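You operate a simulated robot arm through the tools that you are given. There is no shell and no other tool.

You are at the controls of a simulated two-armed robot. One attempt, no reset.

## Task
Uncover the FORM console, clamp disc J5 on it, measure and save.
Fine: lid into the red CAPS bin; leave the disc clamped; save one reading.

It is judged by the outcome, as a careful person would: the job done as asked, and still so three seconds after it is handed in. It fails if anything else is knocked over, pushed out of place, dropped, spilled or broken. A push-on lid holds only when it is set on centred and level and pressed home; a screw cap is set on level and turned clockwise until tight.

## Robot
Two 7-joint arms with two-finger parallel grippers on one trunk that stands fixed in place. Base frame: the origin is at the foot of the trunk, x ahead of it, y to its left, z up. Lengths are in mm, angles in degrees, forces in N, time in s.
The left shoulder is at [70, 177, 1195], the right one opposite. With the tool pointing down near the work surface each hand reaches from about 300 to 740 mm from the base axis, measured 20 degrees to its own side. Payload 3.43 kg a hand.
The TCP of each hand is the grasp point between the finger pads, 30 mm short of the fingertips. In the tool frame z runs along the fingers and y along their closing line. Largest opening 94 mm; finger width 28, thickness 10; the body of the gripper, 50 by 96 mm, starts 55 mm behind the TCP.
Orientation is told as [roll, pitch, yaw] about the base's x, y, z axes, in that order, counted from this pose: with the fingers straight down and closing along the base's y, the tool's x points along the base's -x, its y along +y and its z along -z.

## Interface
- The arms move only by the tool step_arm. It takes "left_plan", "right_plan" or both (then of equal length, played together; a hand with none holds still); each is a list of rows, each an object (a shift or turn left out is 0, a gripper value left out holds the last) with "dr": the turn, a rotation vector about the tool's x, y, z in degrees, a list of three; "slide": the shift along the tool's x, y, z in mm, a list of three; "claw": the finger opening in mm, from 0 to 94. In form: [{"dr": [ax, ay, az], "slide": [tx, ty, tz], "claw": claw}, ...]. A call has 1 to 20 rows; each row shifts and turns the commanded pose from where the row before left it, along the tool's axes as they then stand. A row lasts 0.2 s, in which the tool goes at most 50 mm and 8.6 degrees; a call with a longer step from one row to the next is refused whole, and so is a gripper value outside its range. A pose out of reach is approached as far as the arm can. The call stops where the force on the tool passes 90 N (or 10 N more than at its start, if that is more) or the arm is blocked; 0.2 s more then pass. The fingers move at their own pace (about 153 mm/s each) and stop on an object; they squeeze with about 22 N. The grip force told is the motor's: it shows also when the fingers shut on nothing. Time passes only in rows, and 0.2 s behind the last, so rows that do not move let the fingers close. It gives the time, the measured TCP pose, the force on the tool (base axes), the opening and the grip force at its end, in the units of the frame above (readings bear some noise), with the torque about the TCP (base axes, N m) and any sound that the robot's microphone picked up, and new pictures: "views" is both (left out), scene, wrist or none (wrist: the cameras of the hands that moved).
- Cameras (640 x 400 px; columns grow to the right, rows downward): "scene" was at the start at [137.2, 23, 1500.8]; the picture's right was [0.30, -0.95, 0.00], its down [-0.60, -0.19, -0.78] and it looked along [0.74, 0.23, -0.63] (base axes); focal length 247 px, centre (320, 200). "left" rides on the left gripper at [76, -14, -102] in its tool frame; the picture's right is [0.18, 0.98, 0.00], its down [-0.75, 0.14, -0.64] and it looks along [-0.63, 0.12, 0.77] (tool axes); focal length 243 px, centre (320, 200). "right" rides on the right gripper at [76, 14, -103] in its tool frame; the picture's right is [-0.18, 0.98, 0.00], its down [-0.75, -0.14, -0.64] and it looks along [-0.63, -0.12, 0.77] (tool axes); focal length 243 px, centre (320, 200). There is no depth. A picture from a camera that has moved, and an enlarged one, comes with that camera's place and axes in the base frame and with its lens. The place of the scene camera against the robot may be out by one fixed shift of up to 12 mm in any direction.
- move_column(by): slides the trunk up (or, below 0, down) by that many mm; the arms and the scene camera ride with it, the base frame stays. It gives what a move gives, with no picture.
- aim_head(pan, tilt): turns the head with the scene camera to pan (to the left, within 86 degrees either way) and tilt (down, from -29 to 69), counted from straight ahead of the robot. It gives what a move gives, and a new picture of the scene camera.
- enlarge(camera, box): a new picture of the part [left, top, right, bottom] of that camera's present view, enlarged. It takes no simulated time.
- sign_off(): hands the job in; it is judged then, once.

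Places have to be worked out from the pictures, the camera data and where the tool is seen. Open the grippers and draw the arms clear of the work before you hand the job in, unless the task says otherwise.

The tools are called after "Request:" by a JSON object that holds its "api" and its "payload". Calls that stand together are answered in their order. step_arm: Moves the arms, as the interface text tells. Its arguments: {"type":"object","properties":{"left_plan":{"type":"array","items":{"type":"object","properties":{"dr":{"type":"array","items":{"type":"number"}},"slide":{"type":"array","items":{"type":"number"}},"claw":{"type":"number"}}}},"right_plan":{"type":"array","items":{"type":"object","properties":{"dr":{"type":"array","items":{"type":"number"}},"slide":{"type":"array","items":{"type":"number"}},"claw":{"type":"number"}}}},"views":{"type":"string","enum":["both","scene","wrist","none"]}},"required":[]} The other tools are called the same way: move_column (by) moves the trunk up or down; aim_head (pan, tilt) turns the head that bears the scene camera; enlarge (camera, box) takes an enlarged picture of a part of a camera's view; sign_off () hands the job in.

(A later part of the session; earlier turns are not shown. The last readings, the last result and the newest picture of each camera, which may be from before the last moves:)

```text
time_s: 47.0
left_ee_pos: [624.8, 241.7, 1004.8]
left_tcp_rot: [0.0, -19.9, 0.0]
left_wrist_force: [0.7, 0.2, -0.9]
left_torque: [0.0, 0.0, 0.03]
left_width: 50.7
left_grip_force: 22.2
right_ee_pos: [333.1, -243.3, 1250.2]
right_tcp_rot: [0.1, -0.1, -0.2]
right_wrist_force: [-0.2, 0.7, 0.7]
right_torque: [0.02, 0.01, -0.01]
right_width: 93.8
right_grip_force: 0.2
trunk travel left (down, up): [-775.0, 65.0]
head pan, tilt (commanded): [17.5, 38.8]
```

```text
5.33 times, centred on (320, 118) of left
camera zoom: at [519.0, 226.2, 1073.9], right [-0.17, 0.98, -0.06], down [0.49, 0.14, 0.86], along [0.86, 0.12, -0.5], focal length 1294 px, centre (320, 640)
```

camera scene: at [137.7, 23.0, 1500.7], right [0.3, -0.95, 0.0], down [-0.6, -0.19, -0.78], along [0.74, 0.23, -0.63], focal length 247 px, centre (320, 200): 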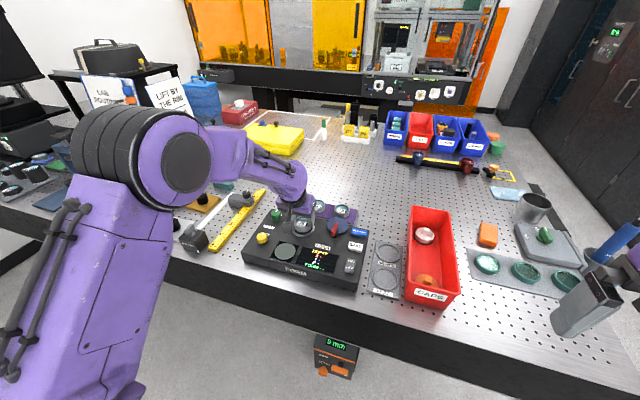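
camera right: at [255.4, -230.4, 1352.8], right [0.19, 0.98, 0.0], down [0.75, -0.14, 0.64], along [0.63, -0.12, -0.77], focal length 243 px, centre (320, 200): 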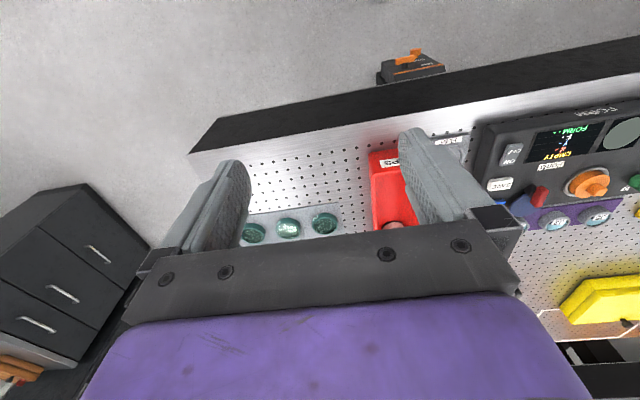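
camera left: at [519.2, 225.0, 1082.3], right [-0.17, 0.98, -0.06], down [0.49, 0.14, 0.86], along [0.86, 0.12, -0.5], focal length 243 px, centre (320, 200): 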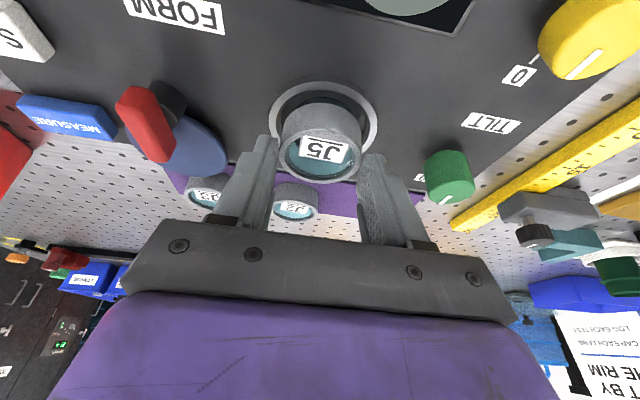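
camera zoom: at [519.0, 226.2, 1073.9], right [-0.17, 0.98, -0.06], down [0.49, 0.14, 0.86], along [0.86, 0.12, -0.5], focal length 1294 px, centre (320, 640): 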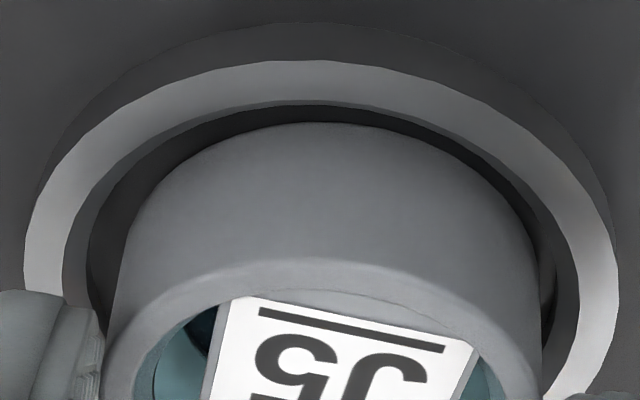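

No contact yet; the ring base is entering the recess. Continue down in 1.5 mm steps watching force.

Request:
{"api": "step_arm", "payload": {"left_plan": [{"slide": [0.51, 0, 1.41]}, {"slide": [0.51, 0, 1.41]}, {}], "views": "none"}}

Request:
{"api": "step_arm", "payload": {"left_plan": [{"slide": [0.51, 0, 1.41]}, {}], "views": "none"}}

Request:
{"api": "enlarge", "payload": {"camera": "scene", "box": [288, 214, 320, 240]}}

Request:
{"api": "enlarge", "payload": {"camera": "left", "box": [260, 80, 380, 155]}}

```text
time_s: 47.8
left_ee_pos: [624.4, 241.7, 1005.2]
left_tcp_rot: [0.1, -20.4, 0.0]
left_wrist_force: [2.4, 2.0, 12.7]
left_torque: [0.11, 0.01, 0.0]
left_width: 50.6
left_grip_force: 21.6
right_ee_pos: [331.2, -243.1, 1251.7]
right_tcp_rot: [0.1, -0.2, -0.2]
right_wrist_force: [0.1, 0.1, 0.8]
right_torque: [-0.02, 0.03, -0.01]
right_width: 94.0
right_grip_force: 0.1
trunk travel left (down, up): [-775.0, 65.0]
head pan, tilt (commanded): [17.5, 38.8]
```

```text
time_s: 48.4
left_ee_pos: [624.0, 240.8, 1003.0]
left_tcp_rot: [0.0, -20.1, 0.0]
left_wrist_force: [3.9, 2.3, 16.7]
left_torque: [0.11, -0.38, 0.09]
left_width: 50.8
left_grip_force: 22.4
right_ee_pos: [330.1, -243.3, 1250.5]
right_tcp_rot: [0.0, -0.2, -0.2]
right_wrist_force: [-0.7, -0.2, -0.2]
right_torque: [0.0, 0.04, 0.03]
right_width: 94.0
right_grip_force: 0.0
trunk travel left (down, up): [-775.0, 65.0]
head pan, tilt (commanded): [17.5, 38.8]
```

```text
15.38 times, centred on (304, 227) of scene
camera zoom: at [135.4, 22.2, 1501.1], right [0.3, -0.95, 0.0], down [-0.6, -0.19, -0.78], along [0.74, 0.24, -0.63], focal length 3799 px, centre (566, -215)
```

zoom: 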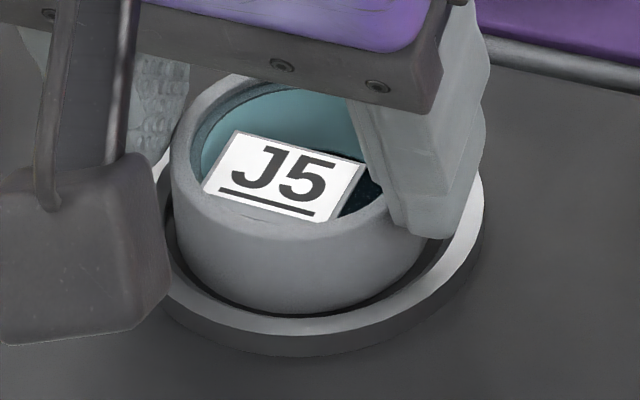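

```text
5.33 times, centred on (320, 118) of left
camera zoom: at [518.1, 225.9, 1071.4], right [-0.17, 0.98, -0.06], down [0.48, 0.14, 0.86], along [0.86, 0.12, -0.5], focal length 1294 px, centre (320, 640)
```

zoom: 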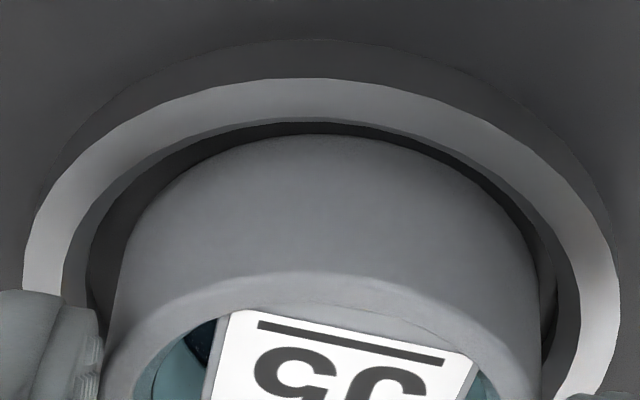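

The ring has touched the recess floor (≈13–17 N; ring shifted up ~2 mm in the pads). I'll relax the push by raising the command 3 mm and check force, before opening.

Request:
{"api": "step_arm", "payload": {"left_plan": [{"slide": [-0.86, 0, -2.35]}, {}, {}], "views": "none"}}

Request:
{"api": "enlarge", "payload": {"camera": "scene", "box": [284, 208, 324, 240]}}

Request:
{"api": "enlarge", "payload": {"camera": "left", "box": [220, 80, 420, 205]}}

```text
time_s: 49.2
left_ee_pos: [623.6, 240.7, 1002.8]
left_tcp_rot: [0.0, -19.9, 0.0]
left_wrist_force: [-1.0, -1.1, 3.1]
left_torque: [-0.03, -0.13, -0.07]
left_width: 50.9
left_grip_force: 22.1
right_ee_pos: [331.9, -243.5, 1249.4]
right_tcp_rot: [0.1, -0.1, -0.2]
right_wrist_force: [-0.7, -0.8, 0.1]
right_torque: [0.04, 0.01, 0.0]
right_width: 94.0
right_grip_force: 0.0
trunk travel left (down, up): [-775.0, 65.0]
head pan, tilt (commanded): [17.5, 38.8]
```

```text
12.50 times, centred on (304, 224) of scene
camera zoom: at [136.4, 22.3, 1500.8], right [0.3, -0.95, 0.0], down [-0.6, -0.19, -0.78], along [0.74, 0.24, -0.63], focal length 3087 px, centre (520, -100)
```

zoom: 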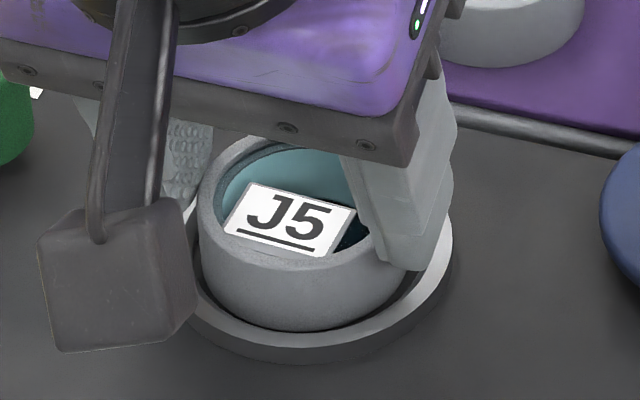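

```text
3.20 times, centred on (320, 142) of left
camera zoom: at [517.9, 225.8, 1072.1], right [-0.17, 0.98, -0.06], down [0.49, 0.14, 0.86], along [0.85, 0.12, -0.51], focal length 776 px, centre (320, 384)
```

zoom: 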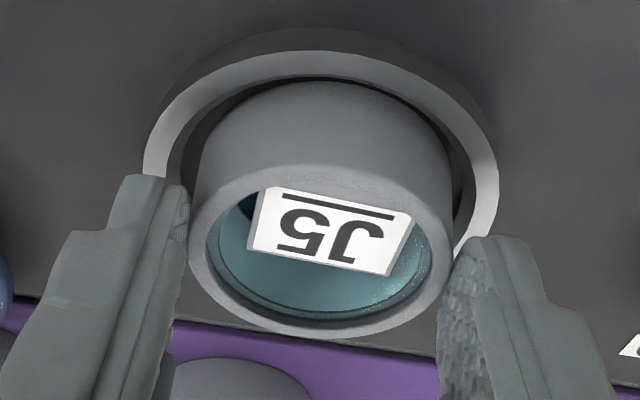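

Force is down to 3 N with J5 resting in the recess. Opening the fingers now.

Request:
{"api": "step_arm", "payload": {"left_plan": [{"claw": 56}, {"claw": 66}, {"claw": 70}, {}], "views": "wrist"}}

Request:
{"api": "enlarge", "payload": {"camera": "scene", "box": [284, 208, 324, 240]}}

Request:
{"api": "enlarge", "payload": {"camera": "left", "box": [220, 80, 420, 205]}}

```text
time_s: 50.2
left_ee_pos: [625.0, 241.4, 1003.0]
left_tcp_rot: [0.0, -20.0, -0.1]
left_wrist_force: [0.3, -0.4, -0.3]
left_torque: [0.02, -0.03, 0.01]
left_width: 70.0
left_grip_force: 0.0
right_ee_pos: [331.8, -241.3, 1250.8]
right_tcp_rot: [0.1, 0.0, -0.2]
right_wrist_force: [0.5, 0.8, 0.2]
right_torque: [-0.01, 0.03, -0.03]
right_width: 93.9
right_grip_force: 0.0
trunk travel left (down, up): [-775.0, 65.0]
head pan, tilt (commanded): [17.5, 38.8]
camera left: at [519.0, 226.3, 1072.6], right [-0.17, 0.98, -0.06], down [0.49, 0.14, 0.86], along [0.86, 0.12, -0.5], focal length 243 px, centre (320, 200)
```

left: 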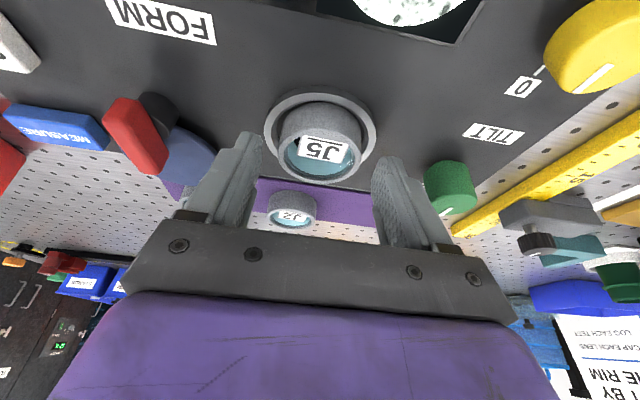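

```text
12.50 times, centred on (304, 224) of scene
camera zoom: at [137.2, 22.8, 1500.8], right [0.3, -0.95, 0.0], down [-0.6, -0.19, -0.78], along [0.74, 0.23, -0.63], focal length 3087 px, centre (520, -100)
```

zoom: 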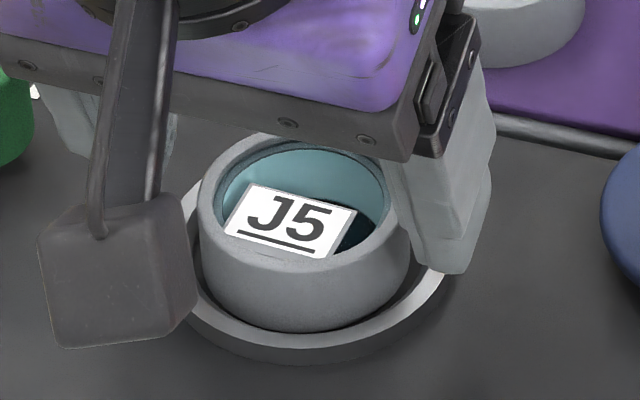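

```text
3.20 times, centred on (320, 142) of left
camera zoom: at [519.0, 226.3, 1072.6], right [-0.17, 0.98, -0.06], down [0.49, 0.14, 0.86], along [0.86, 0.12, -0.5], focal length 776 px, centre (320, 384)
```

zoom: 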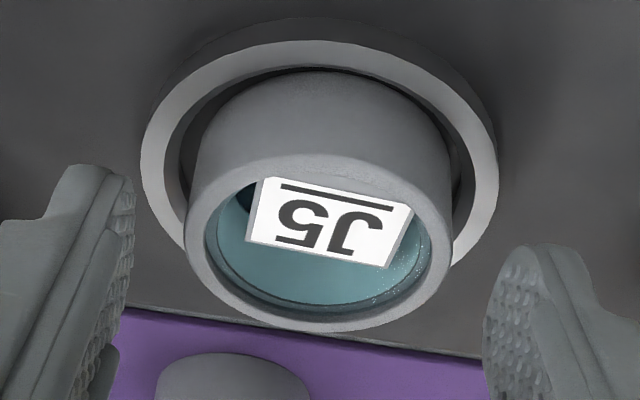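

Released cleanly; the disc sits level in the port and the round screen has come alive. I'll rise vertically clear of it and then read the display.

Request:
{"api": "step_arm", "payload": {"left_plan": [{"slide": [-3.4, 0, -9.4]}, {"slide": [-8.55, 0, -23.5]}, {"slide": [-10.3, 0, -28.2]}, {"slide": [-10.3, 0, -28.2]}, {}, {}], "views": "both"}}

Request:
{"api": "enlarge", "payload": {"camera": "scene", "box": [240, 190, 380, 290]}}

Request:
{"api": "enlarge", "payload": {"camera": "scene", "box": [270, 235, 350, 280]}}

Request:
{"api": "enlarge", "payload": {"camera": "left", "box": [200, 20, 440, 170]}}

```text
time_s: 51.6
left_ee_pos: [625.7, 242.6, 1097.5]
left_tcp_rot: [0.1, -20.1, 0.1]
left_wrist_force: [0.6, -0.5, 0.4]
left_torque: [0.03, 0.01, 0.02]
left_width: 70.1
left_grip_force: 0.1
right_ee_pos: [332.0, -242.4, 1250.3]
right_tcp_rot: [0.1, -0.1, -0.2]
right_wrist_force: [-0.3, 0.1, 0.8]
right_torque: [0.0, 0.01, 0.01]
right_width: 93.9
right_grip_force: 0.0
trunk travel left (down, up): [-775.0, 65.0]
head pan, tilt (commanded): [17.5, 38.8]
camera scene: at [137.3, 22.8, 1500.8], right [0.3, -0.95, 0.0], down [-0.6, -0.19, -0.78], along [0.74, 0.23, -0.63], focal length 247 px, centre (320, 200)
camera left: at [519.0, 227.9, 1167.1], right [-0.17, 0.98, -0.06], down [0.49, 0.14, 0.86], along [0.86, 0.12, -0.5], focal length 243 px, centre (320, 200)
```

scene: 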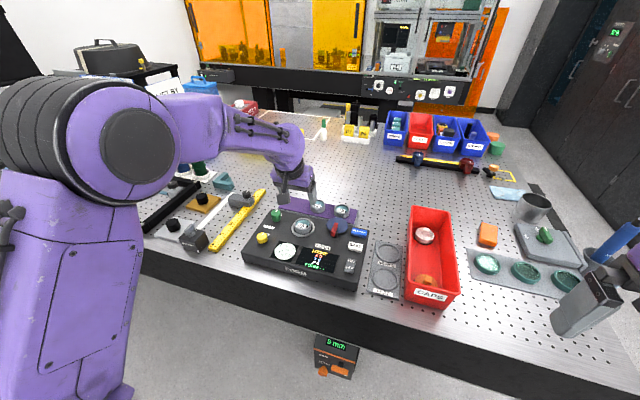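
left: 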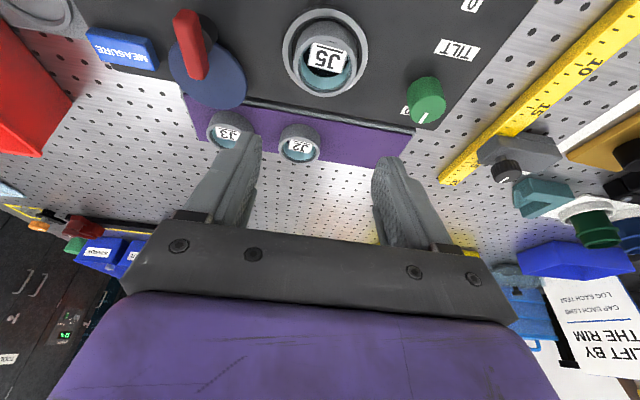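

```text
4.00 times, centred on (310, 240) of scene
camera zoom: at [137.3, 22.8, 1500.8], right [0.3, -0.95, 0.0], down [-0.6, -0.19, -0.78], along [0.74, 0.23, -0.63], focal length 988 px, centre (360, 40)
```

zoom: 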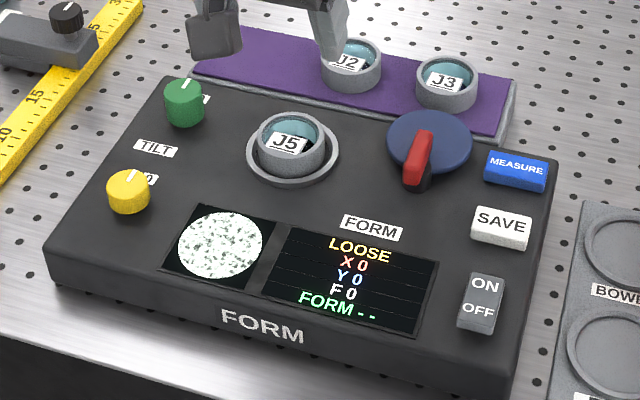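

```text
8.00 times, centred on (310, 258) of scene
camera zoom: at [137.3, 22.8, 1500.8], right [0.3, -0.95, 0.0], down [-0.6, -0.19, -0.78], along [0.74, 0.23, -0.63], focal length 1976 px, centre (400, -260)
```

zoom: 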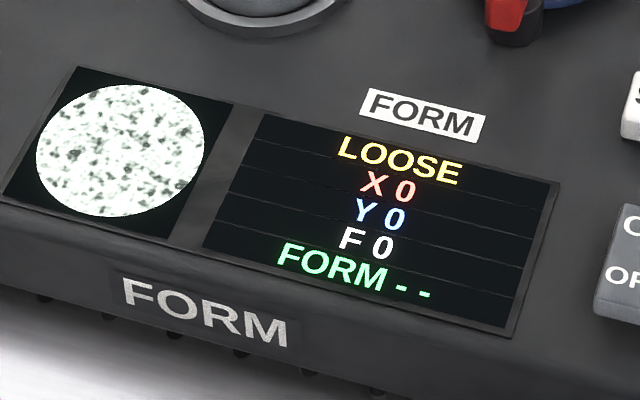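

```text
2.67 times, centred on (320, 95) of left
camera zoom: at [519.0, 227.9, 1167.1], right [-0.17, 0.98, -0.06], down [0.49, 0.14, 0.86], along [0.86, 0.12, -0.5], focal length 647 px, centre (320, 480)
```

zoom: 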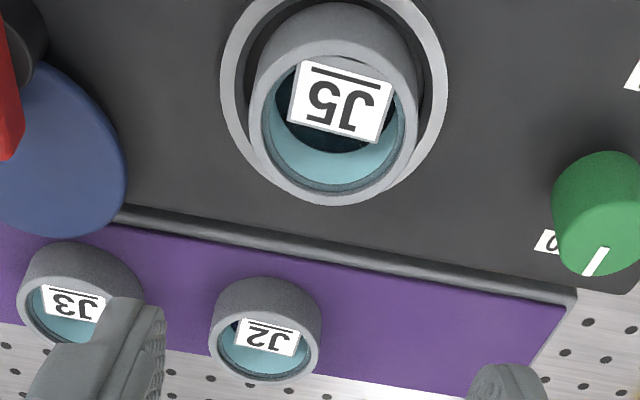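

The display now reads LOOSE (X 0, Y 0, F 0), so the disc is detected. Next is the clamp; I'll straighten the tool and move above the red lever for a close look.

Request:
{"api": "step_arm", "payload": {"left_plan": [{"dr": [0, 6.67, 0]}, {"dr": [0, 6.67, 0]}, {"dr": [0, 6.66, 0]}, {"slide": [-3.5, -34, 4]}, {"slide": [0, -34, 4]}, {"slide": [0, -33, 0]}, {}, {}], "views": "wrist"}}

Request:
{"api": "enlarge", "payload": {"camera": "left", "box": [250, 70, 410, 170]}}

Request:
{"api": "enlarge", "payload": {"camera": "left", "box": [280, 70, 376, 130]}}

Request:
{"api": "enlarge", "payload": {"camera": "scene", "box": [310, 205, 366, 245]}}

```text
time_s: 53.4
left_ee_pos: [628.9, 140.6, 1089.6]
left_tcp_rot: [-0.1, 0.0, -0.1]
left_wrist_force: [0.5, -0.8, -0.4]
left_torque: [-0.02, 0.02, -0.01]
left_width: 70.3
left_grip_force: 0.0
right_ee_pos: [332.5, -242.6, 1250.6]
right_tcp_rot: [0.1, -0.1, -0.3]
right_wrist_force: [-1.0, -0.8, -0.2]
right_torque: [0.01, 0.01, 0.0]
right_width: 94.0
right_grip_force: 0.1
trunk travel left (down, up): [-775.0, 65.0]
head pan, tilt (commanded): [17.5, 38.8]
camera left: at [553.9, 126.5, 1191.6], right [-0.18, 0.98, 0.0], down [0.75, 0.14, 0.64], along [0.63, 0.12, -0.77], focal length 243 px, centre (320, 200)
```

left: 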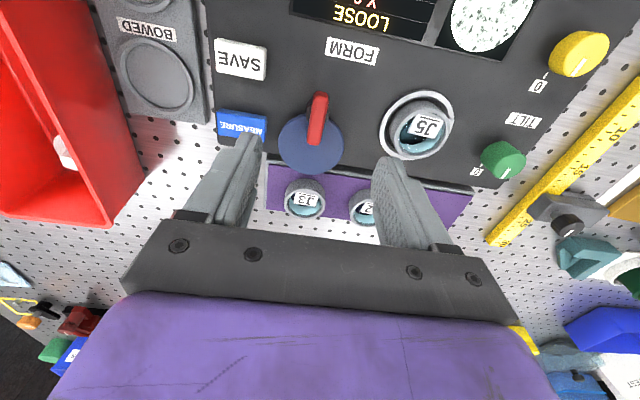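

```text
4.00 times, centred on (330, 120) of left
camera zoom: at [553.9, 126.5, 1191.6], right [-0.18, 0.98, 0.0], down [0.75, 0.14, 0.64], along [0.63, 0.12, -0.77], focal length 970 px, centre (280, 520)
```

zoom: 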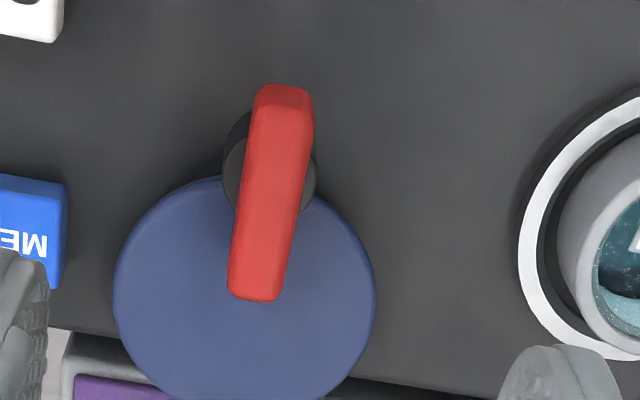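

```text
6.67 times, centred on (328, 100) of left
camera zoom: at [553.9, 126.5, 1191.6], right [-0.18, 0.98, 0.0], down [0.75, 0.14, 0.64], along [0.63, 0.12, -0.77], focal length 1618 px, centre (267, 867)
```

zoom: 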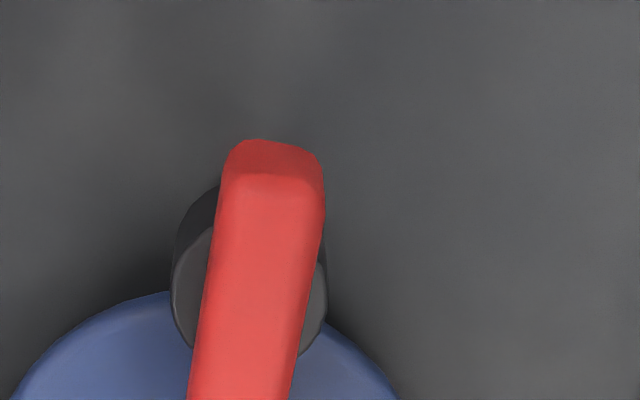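

```text
10.00 times, centred on (338, 225) of scene
camera zoom: at [137.2, 22.9, 1500.8], right [0.3, -0.95, 0.0], down [-0.6, -0.19, -0.78], along [0.74, 0.23, -0.63], focal length 2469 px, centre (140, -50)
```

zoom: 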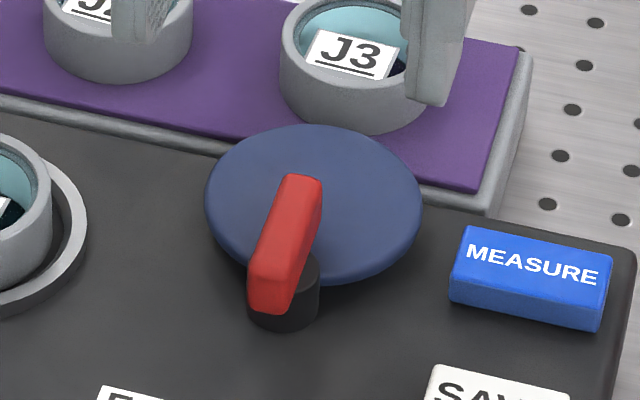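

The lever bar lies along +x from ≈(613,139) to (656,141), pivoting on the post at ≈(633.5,140.5), with the blue cam's bulge to be swung counter-clockwise toward the port. I'll close the fingers and position them on the −y side of the bar's free end, still above it.

Request:
{"api": "step_arm", "payload": {"left_plan": [{"slide": [-18, -12, 20], "claw": 0}, {"slide": [-18, -12, 25]}, {"slide": [0, 0, 20]}, {}, {}], "views": "both"}}

Request:
{"api": "enlarge", "payload": {"camera": "left", "box": [240, 60, 400, 180]}}

Request:
{"api": "enlarge", "payload": {"camera": "scene", "box": [306, 195, 370, 245]}}

```text
time_s: 54.6
left_ee_pos: [665.8, 116.1, 1024.6]
left_tcp_rot: [0.1, -0.1, 0.0]
left_wrist_force: [-0.1, 0.1, 0.0]
left_torque: [0.03, 0.01, -0.01]
left_width: 0.1
left_grip_force: 21.5
right_ee_pos: [331.6, -243.0, 1249.6]
right_tcp_rot: [0.0, -0.1, -0.2]
right_wrist_force: [-0.6, 0.2, 0.2]
right_torque: [-0.01, 0.03, -0.01]
right_width: 94.1
right_grip_force: 0.1
trunk travel left (down, up): [-775.0, 65.0]
head pan, tilt (commanded): [17.5, 38.8]
camera scene: at [137.7, 22.5, 1500.7], right [0.3, -0.95, 0.0], down [-0.6, -0.19, -0.78], along [0.74, 0.23, -0.63], focal length 247 px, centre (320, 200)
camera left: at [590.7, 101.3, 1126.3], right [-0.18, 0.98, 0.0], down [0.75, 0.14, 0.64], along [0.63, 0.12, -0.77], focal length 243 px, centre (320, 200)
```

scene: 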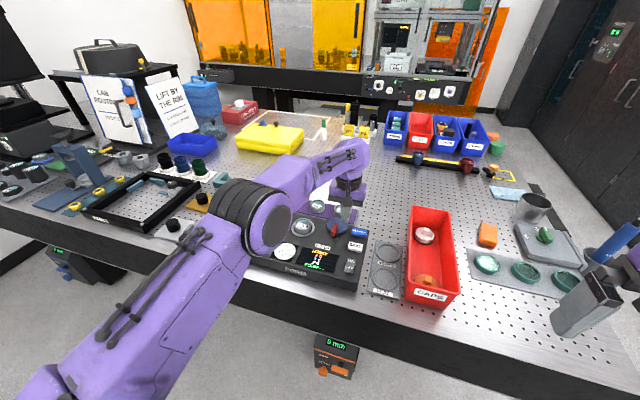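
left: 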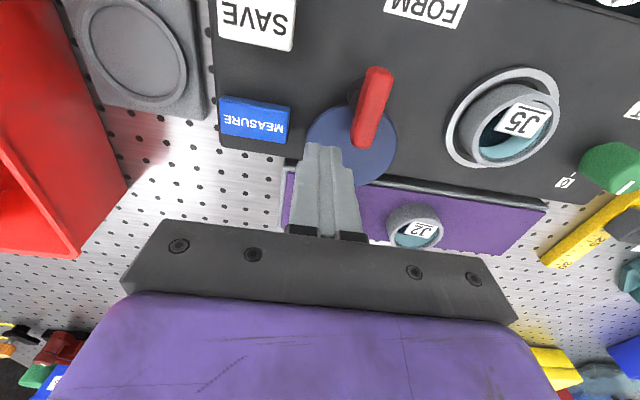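

```text
3.33 times, centred on (320, 120) of left
camera zoom: at [590.7, 101.3, 1126.3], right [-0.18, 0.98, 0.0], down [0.75, 0.14, 0.64], along [0.63, 0.12, -0.77], focal length 809 px, centre (320, 467)
```

zoom: 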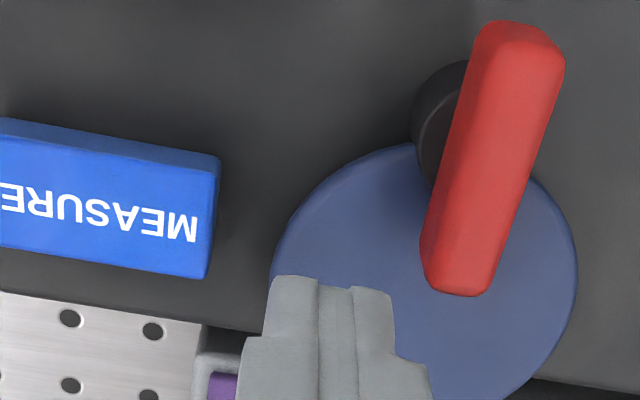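

```text
8.00 times, centred on (338, 220) of scene
camera zoom: at [137.7, 22.5, 1500.7], right [0.3, -0.95, 0.0], down [-0.6, -0.19, -0.78], along [0.74, 0.23, -0.63], focal length 1976 px, centre (176, 40)
```

zoom: 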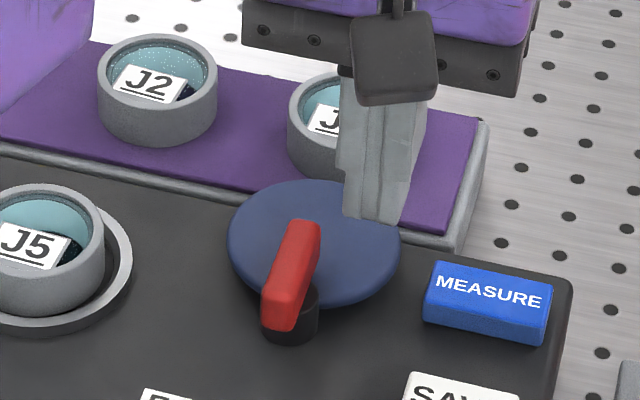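

The closed fingertips are above the cam plate, beside the bar. I'll descend carefully, feeling for the plate.

Request:
{"api": "step_arm", "payload": {"left_plan": [{"slide": [0, 0, 6]}, {"slide": [0, 0, 6]}, {}], "views": "none"}}

Request:
{"api": "enlarge", "payload": {"camera": "scene", "box": [306, 195, 370, 245]}}

Request:
{"api": "enlarge", "payload": {"camera": "left", "box": [240, 60, 400, 180]}}

```text
time_s: 55.4
left_ee_pos: [664.8, 115.2, 1013.6]
left_tcp_rot: [0.0, 0.0, 0.0]
left_wrist_force: [-0.3, -0.4, -1.4]
left_torque: [-0.02, 0.01, 0.0]
left_width: 0.0
left_grip_force: 21.4
right_ee_pos: [331.7, -243.1, 1251.5]
right_tcp_rot: [0.1, -0.1, -0.2]
right_wrist_force: [0.9, -0.2, -0.8]
right_torque: [0.01, -0.02, 0.02]
right_width: 94.1
right_grip_force: 0.1
trunk travel left (down, up): [-775.0, 65.0]
head pan, tilt (commanded): [17.5, 38.8]
```

```text
8.00 times, centred on (338, 220) of scene
camera zoom: at [137.0, 22.8, 1500.8], right [0.3, -0.95, 0.0], down [-0.6, -0.19, -0.78], along [0.74, 0.23, -0.63], focal length 1976 px, centre (176, 40)
```

zoom: 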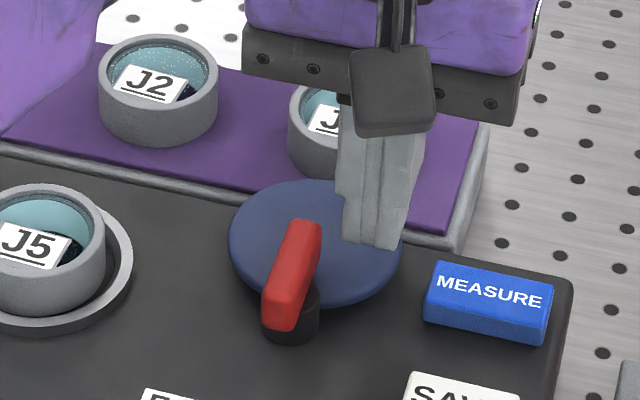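

```text
3.33 times, centred on (320, 120) of left
camera zoom: at [589.2, 101.0, 1114.9], right [-0.18, 0.98, 0.0], down [0.75, 0.14, 0.64], along [0.63, 0.12, -0.77], focal length 809 px, centre (320, 467)
```

zoom: 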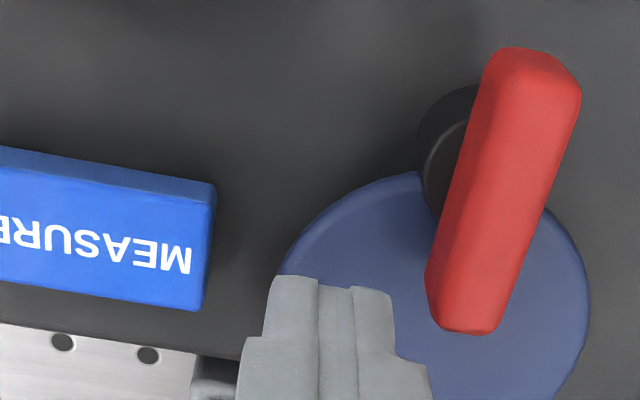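

No contact at z≈1013 (tips ≈ 983). Continue down in 2 mm steps.

Request:
{"api": "step_arm", "payload": {"left_plan": [{"slide": [0, 0, 2]}, {"slide": [0, 0, 2]}, {}], "views": "none"}}

Request:
{"api": "step_arm", "payload": {"left_plan": [{"slide": [0, 0, 2]}, {}], "views": "none"}}

Request:
{"api": "enlarge", "payload": {"camera": "scene", "box": [306, 195, 370, 245]}}

Request:
{"api": "enlarge", "payload": {"camera": "left", "box": [240, 60, 400, 180]}}

```text
time_s: 56.2
left_ee_pos: [664.0, 116.4, 1009.2]
left_tcp_rot: [0.1, 0.0, 0.0]
left_wrist_force: [-0.3, -0.4, -0.2]
left_torque: [0.04, 0.02, 0.02]
left_width: 0.0
left_grip_force: 22.1
right_ee_pos: [332.4, -243.5, 1250.7]
right_tcp_rot: [0.2, 0.0, -0.3]
right_wrist_force: [0.8, -0.7, -0.5]
right_torque: [-0.01, 0.0, 0.01]
right_width: 94.1
right_grip_force: 0.0
trunk travel left (down, up): [-775.0, 65.0]
head pan, tilt (commanded): [17.5, 38.8]
```

```text
time_s: 56.8
left_ee_pos: [665.5, 116.3, 1007.7]
left_tcp_rot: [0.0, -0.1, 0.0]
left_wrist_force: [0.2, 0.0, 0.3]
left_torque: [0.04, 0.0, 0.01]
left_width: 0.0
left_grip_force: 22.2
right_ee_pos: [332.7, -242.4, 1250.3]
right_tcp_rot: [0.1, -0.2, -0.2]
right_wrist_force: [0.0, 0.2, -0.5]
right_torque: [0.02, 0.01, -0.05]
right_width: 93.8
right_grip_force: 0.1
trunk travel left (down, up): [-775.0, 65.0]
head pan, tilt (commanded): [17.5, 38.8]
```

```text
8.00 times, centred on (338, 220) of scene
camera zoom: at [137.2, 22.7, 1500.8], right [0.3, -0.95, 0.0], down [-0.6, -0.19, -0.78], along [0.74, 0.23, -0.63], focal length 1976 px, centre (176, 40)
```

zoom: 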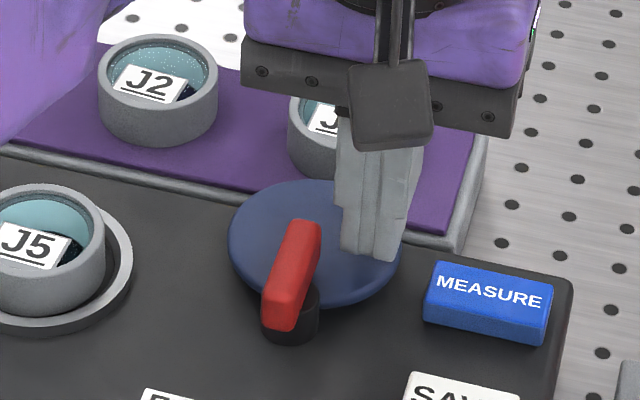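

```text
3.33 times, centred on (320, 120) of left
camera zoom: at [589.6, 101.2, 1108.9], right [-0.18, 0.98, 0.0], down [0.75, 0.14, 0.64], along [0.63, 0.12, -0.77], focal length 809 px, centre (320, 467)
```

zoom: 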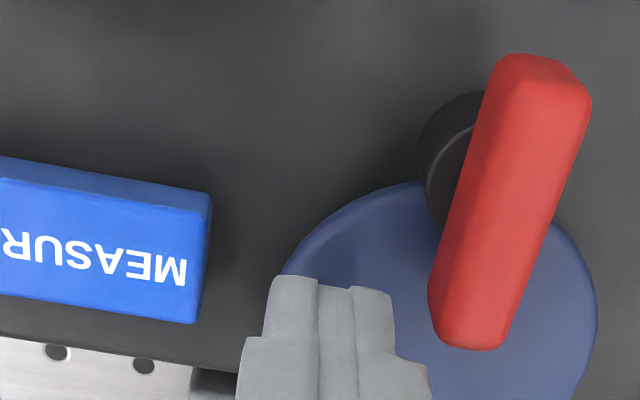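

Tips are at ≈977, alongside the bar with no contact with the plate. Now I push the bar in +y along its arc, in small steps.

Request:
{"api": "step_arm", "payload": {"left_plan": [{"slide": [0.4, 5.5, 0]}, {"slide": [-0.6, 3, 0]}, {"slide": [-0.5, 3, 0]}, {"slide": [0, 2.5, 0]}, {"slide": [0.1, 2.5, 0]}, {}], "views": "wrist"}}

Request:
{"api": "enlarge", "payload": {"camera": "left", "box": [240, 60, 400, 180]}}

Request:
{"api": "enlarge", "payload": {"camera": "scene", "box": [290, 195, 370, 265]}}

```text
time_s: 58.2
left_ee_pos: [665.3, 132.5, 1008.8]
left_tcp_rot: [-0.1, 0.0, 0.1]
left_wrist_force: [2.5, -0.1, 0.8]
left_torque: [-0.01, -0.02, 0.02]
left_width: 0.0
left_grip_force: 22.1
right_ee_pos: [332.9, -242.2, 1249.7]
right_tcp_rot: [0.1, 0.0, -0.1]
right_wrist_force: [0.1, -0.8, -0.2]
right_torque: [-0.01, -0.01, 0.0]
right_width: 93.9
right_grip_force: 0.1
trunk travel left (down, up): [-775.0, 65.0]
head pan, tilt (commanded): [17.5, 38.8]
camera left: at [590.4, 118.4, 1108.9], right [-0.18, 0.98, 0.0], down [0.75, 0.14, 0.64], along [0.63, 0.12, -0.77], focal length 243 px, centre (320, 200)
```

left: 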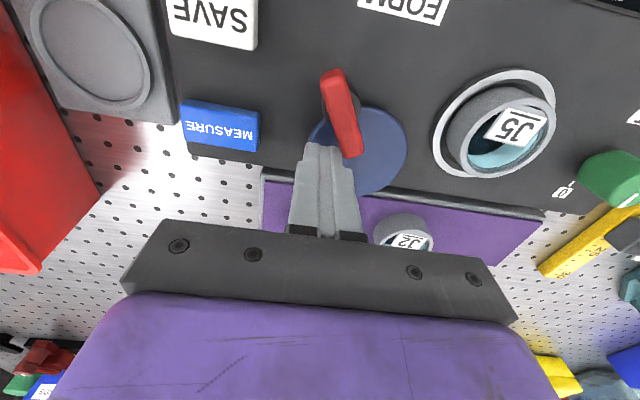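

```text
3.33 times, centred on (320, 120) of left
camera zoom: at [590.4, 118.4, 1108.9], right [-0.18, 0.98, 0.0], down [0.75, 0.14, 0.64], along [0.63, 0.12, -0.77], focal length 809 px, centre (320, 467)
```

zoom: 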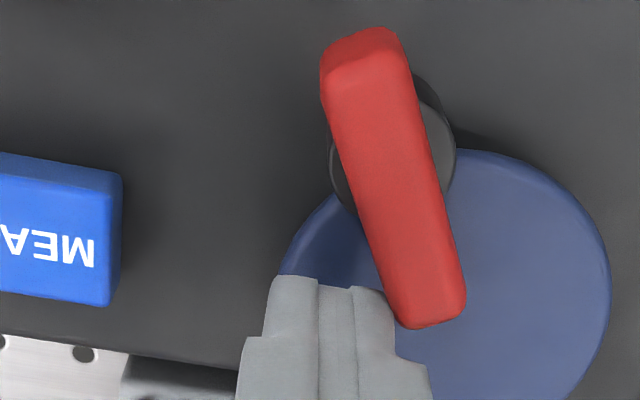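

```text
5.71 times, centred on (330, 230) of scene
camera zoom: at [137.6, 22.5, 1500.8], right [0.3, -0.95, 0.0], down [-0.6, -0.19, -0.78], along [0.74, 0.24, -0.63], focal length 1411 px, centre (263, 29)
```

zoom: 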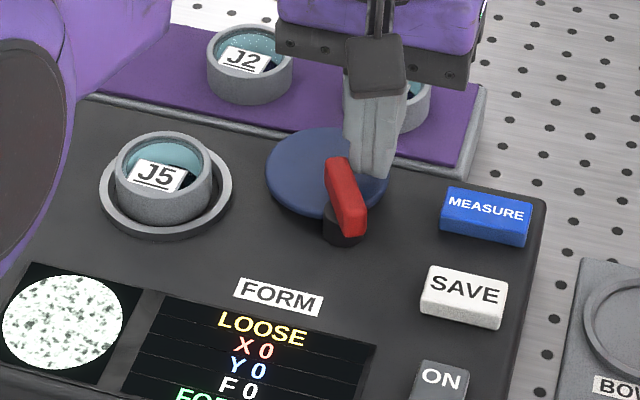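

The lever and cam swing freely about the post (≈30° so far). I'll continue along the arc to about 75°.

Request:
{"api": "step_arm", "payload": {"left_plan": [{"slide": [0.7, 2.25, 0]}, {"slide": [0.7, 2.25, 0]}, {"slide": [1.25, 2.05, 0]}, {"slide": [1.25, 2.05, 0]}, {"slide": [1.75, 1.6, 0]}, {"slide": [1.75, 1.6, 0]}, {}], "views": "wrist"}}

Request:
{"api": "enlarge", "payload": {"camera": "left", "box": [240, 60, 400, 180]}}

Request:
{"api": "enlarge", "payload": {"camera": "scene", "box": [270, 195, 370, 275]}}

```text
time_s: 59.8
left_ee_pos: [658.0, 144.7, 1007.4]
left_tcp_rot: [0.0, -0.1, 0.0]
left_wrist_force: [0.5, -0.2, -0.9]
left_torque: [-0.02, -0.04, -0.02]
left_width: 0.0
left_grip_force: 22.3
right_ee_pos: [332.7, -242.9, 1251.1]
right_tcp_rot: [0.1, -0.1, -0.3]
right_wrist_force: [0.2, -0.8, -0.5]
right_torque: [-0.02, 0.02, -0.01]
right_width: 94.1
right_grip_force: 0.1
trunk travel left (down, up): [-775.0, 65.0]
head pan, tilt (commanded): [17.5, 38.8]
camera left: at [583.1, 129.6, 1109.0], right [-0.18, 0.98, 0.0], down [0.75, 0.14, 0.64], along [0.63, 0.12, -0.77], focal length 243 px, centre (320, 200)
```

left: 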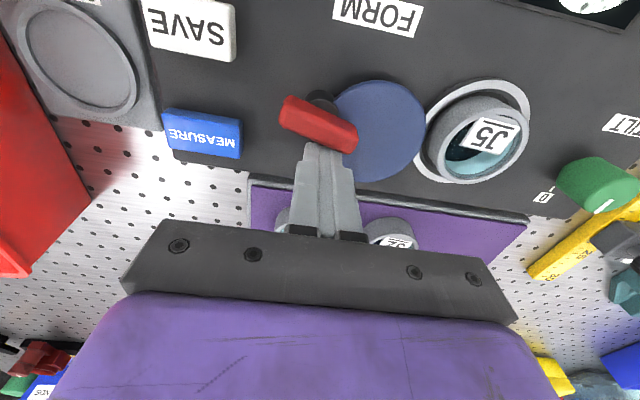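

```text
3.33 times, centred on (320, 120) of left
camera zoom: at [583.1, 129.6, 1109.0], right [-0.18, 0.98, 0.0], down [0.75, 0.14, 0.64], along [0.63, 0.12, -0.77], focal length 809 px, centre (320, 467)
```

zoom: 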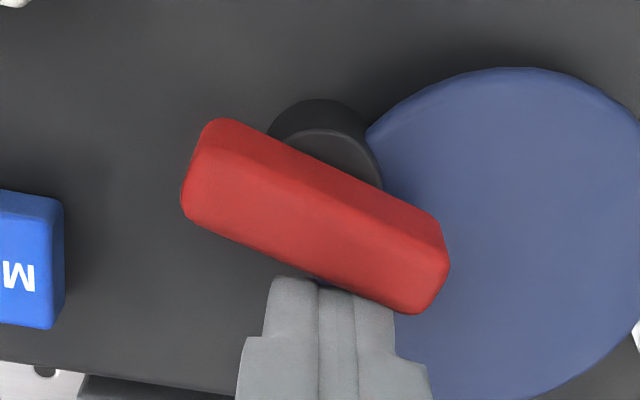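

```text
5.00 times, centred on (320, 235) of scene
camera zoom: at [137.5, 22.7, 1500.8], right [0.3, -0.95, 0.0], down [-0.6, -0.19, -0.78], along [0.74, 0.23, -0.63], focal length 1235 px, centre (320, 25)
```

zoom: 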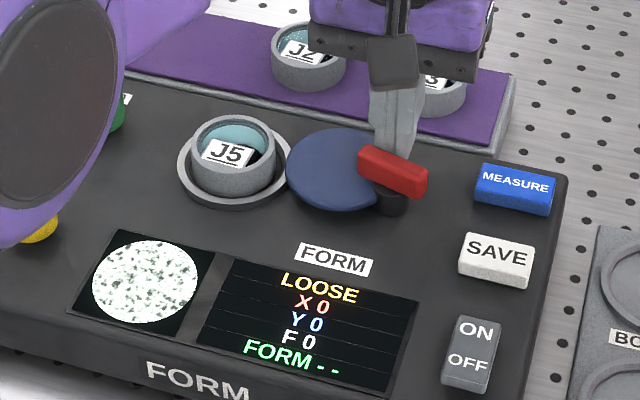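

The cam is now close to J5's ring; state still LOOSE. I'll continue pushing through the last ~15–20°, watching the force.

Request:
{"api": "step_arm", "payload": {"left_plan": [{"slide": [2.05, 1.1, 0]}, {"slide": [2.05, 1.1, 0]}, {}], "views": "wrist"}}

Request:
{"api": "enlarge", "payload": {"camera": "left", "box": [240, 60, 440, 180]}}

Request:
{"api": "enlarge", "payload": {"camera": "scene", "box": [270, 195, 370, 275]}}

```text
time_s: 60.6
left_ee_pos: [655.5, 147.2, 1007.1]
left_tcp_rot: [0.1, 0.0, 0.0]
left_wrist_force: [5.5, -0.8, 0.5]
left_torque: [0.05, -0.05, 0.02]
left_width: 0.0
left_grip_force: 21.9
right_ee_pos: [333.6, -243.2, 1251.1]
right_tcp_rot: [0.1, -0.1, -0.2]
right_wrist_force: [-0.7, 0.2, -0.1]
right_torque: [0.01, -0.01, 0.08]
right_width: 94.0
right_grip_force: 0.1
trunk travel left (down, up): [-775.0, 65.0]
head pan, tilt (commanded): [17.5, 38.8]
camera left: at [580.1, 131.5, 1108.5], right [-0.18, 0.98, 0.0], down [0.75, 0.14, 0.64], along [0.63, 0.12, -0.77], focal length 243 px, centre (320, 200)
```

left: 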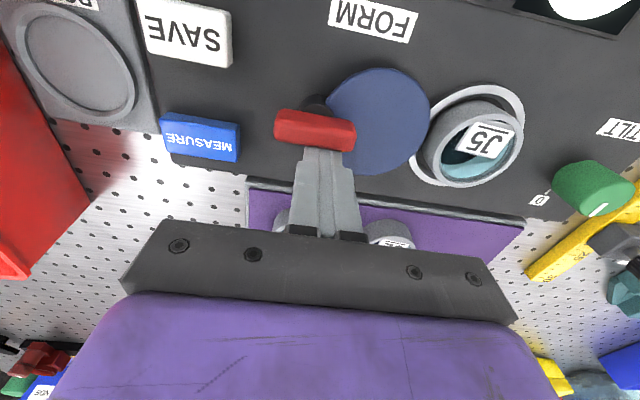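

```text
3.20 times, centred on (340, 120) of left
camera zoom: at [580.1, 131.5, 1108.5], right [-0.18, 0.98, 0.0], down [0.75, 0.14, 0.64], along [0.63, 0.12, -0.77], focal length 776 px, centre (256, 456)
```

zoom: 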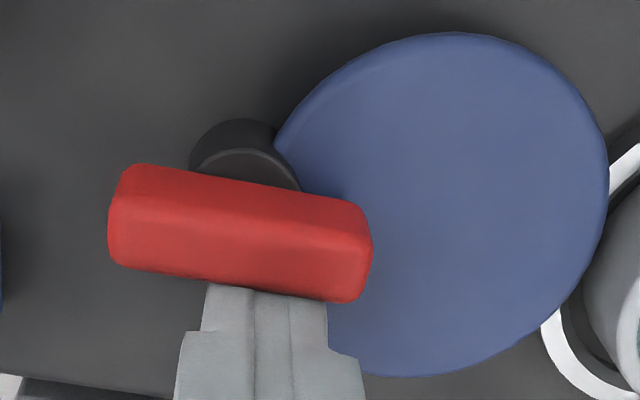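

```text
5.00 times, centred on (320, 235) of scene
camera zoom: at [138.5, 22.6, 1500.7], right [0.3, -0.95, 0.0], down [-0.6, -0.19, -0.78], along [0.74, 0.23, -0.63], focal length 1235 px, centre (320, 25)
```

zoom: 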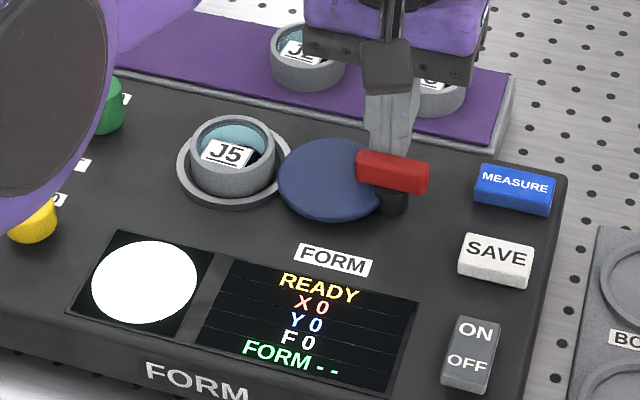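

The display changed to READY—clamp engaged. I'll press the lever a touch further toward its end stop for margin, watching the force.

Request:
{"api": "step_arm", "payload": {"left_plan": [{"slide": [1.2, 0.5, 0]}, {"slide": [1.0, 0.3, 0]}, {}], "views": "none"}}

Request:
{"api": "enlarge", "payload": {"camera": "scene", "box": [270, 195, 370, 275]}}

Request:
{"api": "enlarge", "payload": {"camera": "left", "box": [240, 60, 440, 180]}}

```text
time_s: 61.4
left_ee_pos: [655.7, 147.3, 1007.3]
left_tcp_rot: [0.0, 0.0, -0.1]
left_wrist_force: [17.3, -1.5, 2.1]
left_torque: [-0.08, -0.38, 0.02]
left_width: 0.2
left_grip_force: 21.8
right_ee_pos: [335.5, -243.7, 1249.1]
right_tcp_rot: [0.1, 0.1, -0.2]
right_wrist_force: [0.2, 0.7, 0.3]
right_torque: [-0.03, 0.0, -0.02]
right_width: 94.0
right_grip_force: 0.0
trunk travel left (down, up): [-775.0, 65.0]
head pan, tilt (commanded): [17.5, 38.8]
```

```text
5.00 times, centred on (320, 235) of scene
camera zoom: at [141.4, 22.1, 1500.5], right [0.3, -0.95, 0.0], down [-0.6, -0.19, -0.78], along [0.74, 0.23, -0.63], focal length 1235 px, centre (320, 25)
```

zoom: 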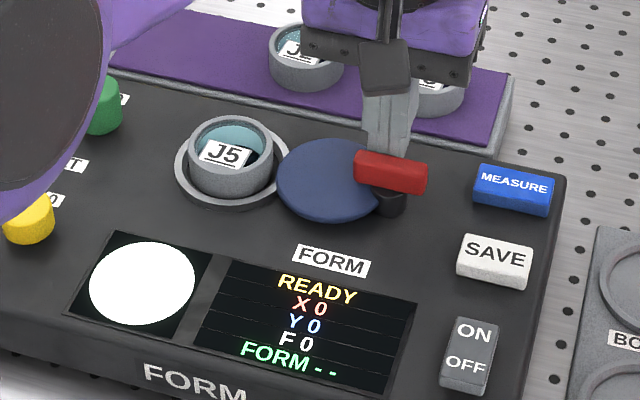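

```text
3.20 times, centred on (340, 120) of left
camera zoom: at [580.1, 131.5, 1108.5], right [-0.18, 0.98, 0.0], down [0.75, 0.14, 0.64], along [0.63, 0.12, -0.77], focal length 776 px, centre (256, 456)
```

zoom: 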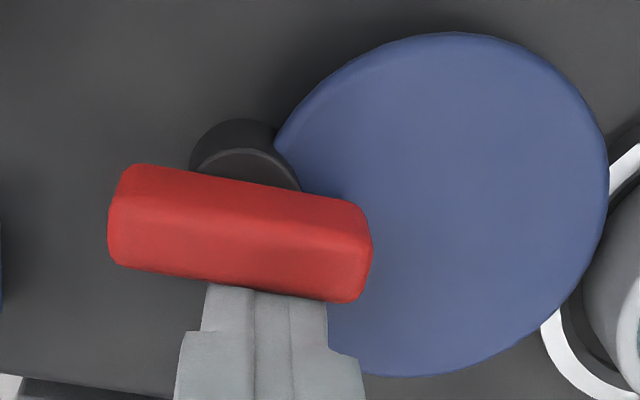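

Lever is hard against its stop (17 N, no further motion) and status is READY. I'll back the fingers away in +x and rise clear, then check the clamp stays.

Request:
{"api": "step_arm", "payload": {"left_plan": [{"slide": [-5, 0, 0]}, {"slide": [-6, 0, 0]}, {"slide": [0, 0, -25]}, {"slide": [0, 0, -35]}, {}, {}], "views": "both"}}

Request:
{"api": "enlarge", "payload": {"camera": "scene", "box": [250, 195, 374, 285]}}

Request:
{"api": "enlarge", "payload": {"camera": "left", "box": [180, 20, 420, 170]}}

```text
time_s: 62.8
left_ee_pos: [662.4, 145.7, 1068.2]
left_tcp_rot: [0.0, 0.0, 0.0]
left_wrist_force: [0.9, -0.3, -0.3]
left_torque: [-0.01, -0.03, -0.01]
left_width: 0.0
left_grip_force: 22.0
right_ee_pos: [332.5, -243.3, 1251.6]
right_tcp_rot: [0.0, -0.1, -0.2]
right_wrist_force: [0.8, -0.2, 0.4]
right_torque: [-0.01, -0.04, -0.02]
right_width: 94.1
right_grip_force: 0.1
trunk travel left (down, up): [-775.0, 65.0]
head pan, tilt (commanded): [17.5, 38.8]
camera scene: at [137.1, 22.6, 1500.8], right [0.3, -0.95, 0.0], down [-0.6, -0.19, -0.78], along [0.74, 0.23, -0.63], focal length 247 px, centre (320, 200)
camera left: at [587.0, 131.5, 1169.8], right [-0.18, 0.98, 0.0], down [0.75, 0.14, 0.64], along [0.63, 0.12, -0.77], focal length 243 px, centre (320, 200)
```

scene: 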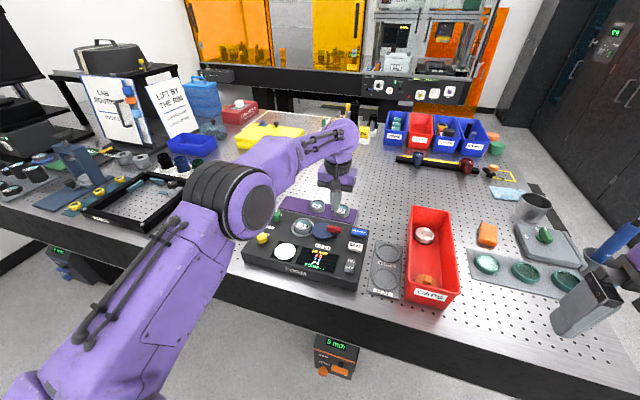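
left: 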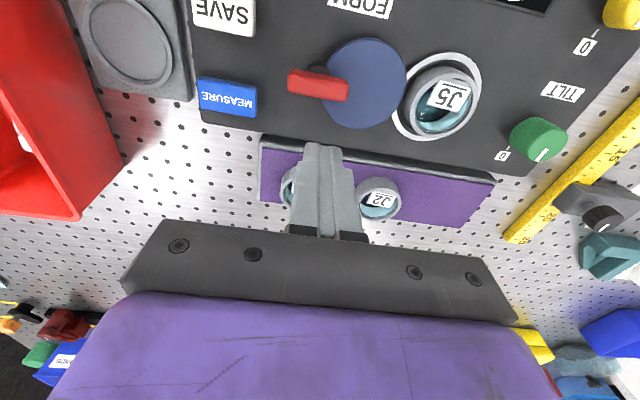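

```text
4.44 times, centred on (312, 240) of scene
camera zoom: at [137.1, 22.6, 1500.8], right [0.3, -0.95, 0.0], down [-0.6, -0.19, -0.78], along [0.74, 0.23, -0.63], focal length 1098 px, centre (356, 22)
```

zoom: 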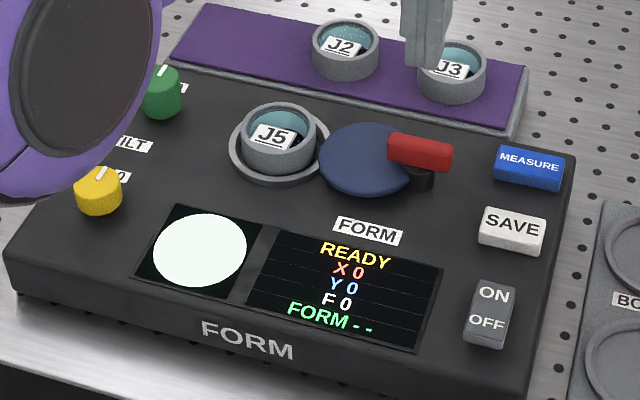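

```text
2.67 times, centred on (300, 95) of left
camera zoom: at [587.0, 131.5, 1169.8], right [-0.18, 0.98, 0.0], down [0.75, 0.14, 0.64], along [0.63, 0.12, -0.77], focal length 647 px, centre (373, 480)
```

zoom: 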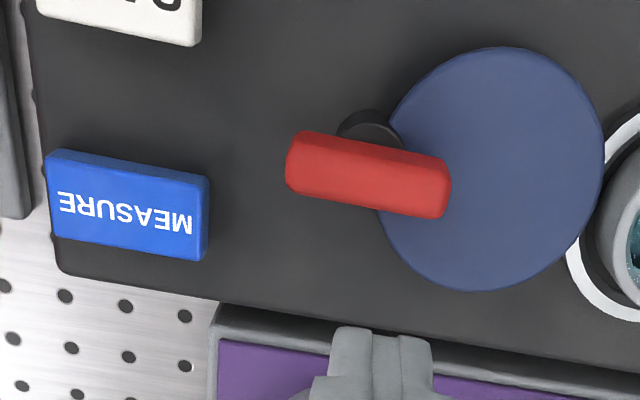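

Clamp holds: READY with X 0, Y 0, F 0. Before measuring, I'll glance at the lab-routine boards on the left for any relevant instructions.

Request:
{"api": "aim_head", "payload": {"pan": 45, "tilt": 25}}

Request:
{"api": "enlarge", "payload": {"camera": "scene", "box": [200, 60, 440, 240]}}

```text
time_s: 63.7
left_ee_pos: [663.3, 146.9, 1068.6]
left_tcp_rot: [0.0, 0.1, 0.0]
left_wrist_force: [-0.5, -0.2, 0.3]
left_torque: [0.02, -0.01, 0.01]
left_width: 0.2
left_grip_force: 21.5
right_ee_pos: [331.4, -242.7, 1250.0]
right_tcp_rot: [0.2, -0.1, -0.2]
right_wrist_force: [-0.1, 0.2, 0.8]
right_torque: [0.02, 0.01, 0.01]
right_width: 94.2
right_grip_force: 0.2
trunk travel left (down, up): [-775.0, 65.0]
head pan, tilt (commanded): [45.0, 25.0]
camera scene: at [120.8, 61.9, 1522.3], right [0.71, -0.71, 0.0], down [-0.3, -0.3, -0.91], along [0.64, 0.64, -0.42], focal length 247 px, centre (320, 200)
```

scene: 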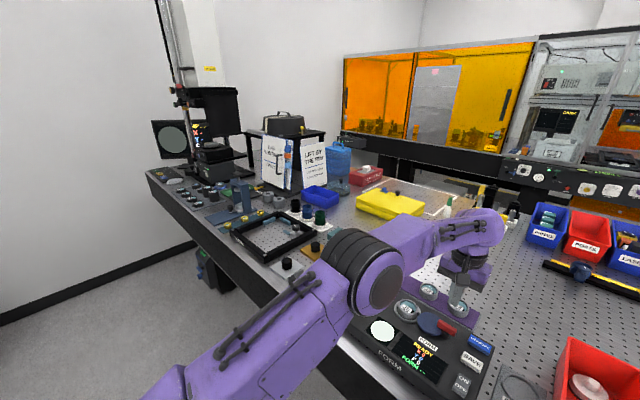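

```text
2.22 times, centred on (320, 150) of scene
camera zoom: at [120.8, 61.9, 1522.3], right [0.71, -0.71, 0.0], down [-0.3, -0.3, -0.91], along [0.64, 0.64, -0.42], focal length 549 px, centre (320, 311)
```

zoom: 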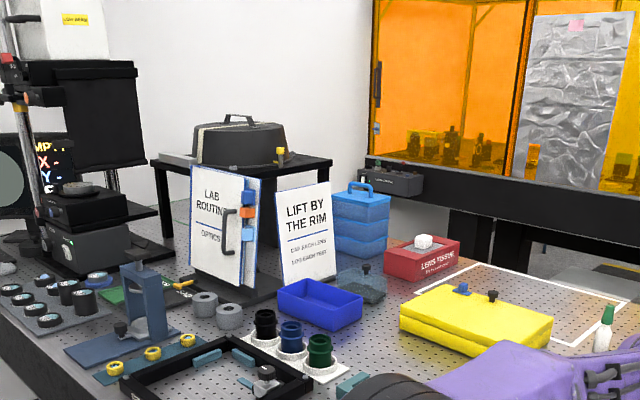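

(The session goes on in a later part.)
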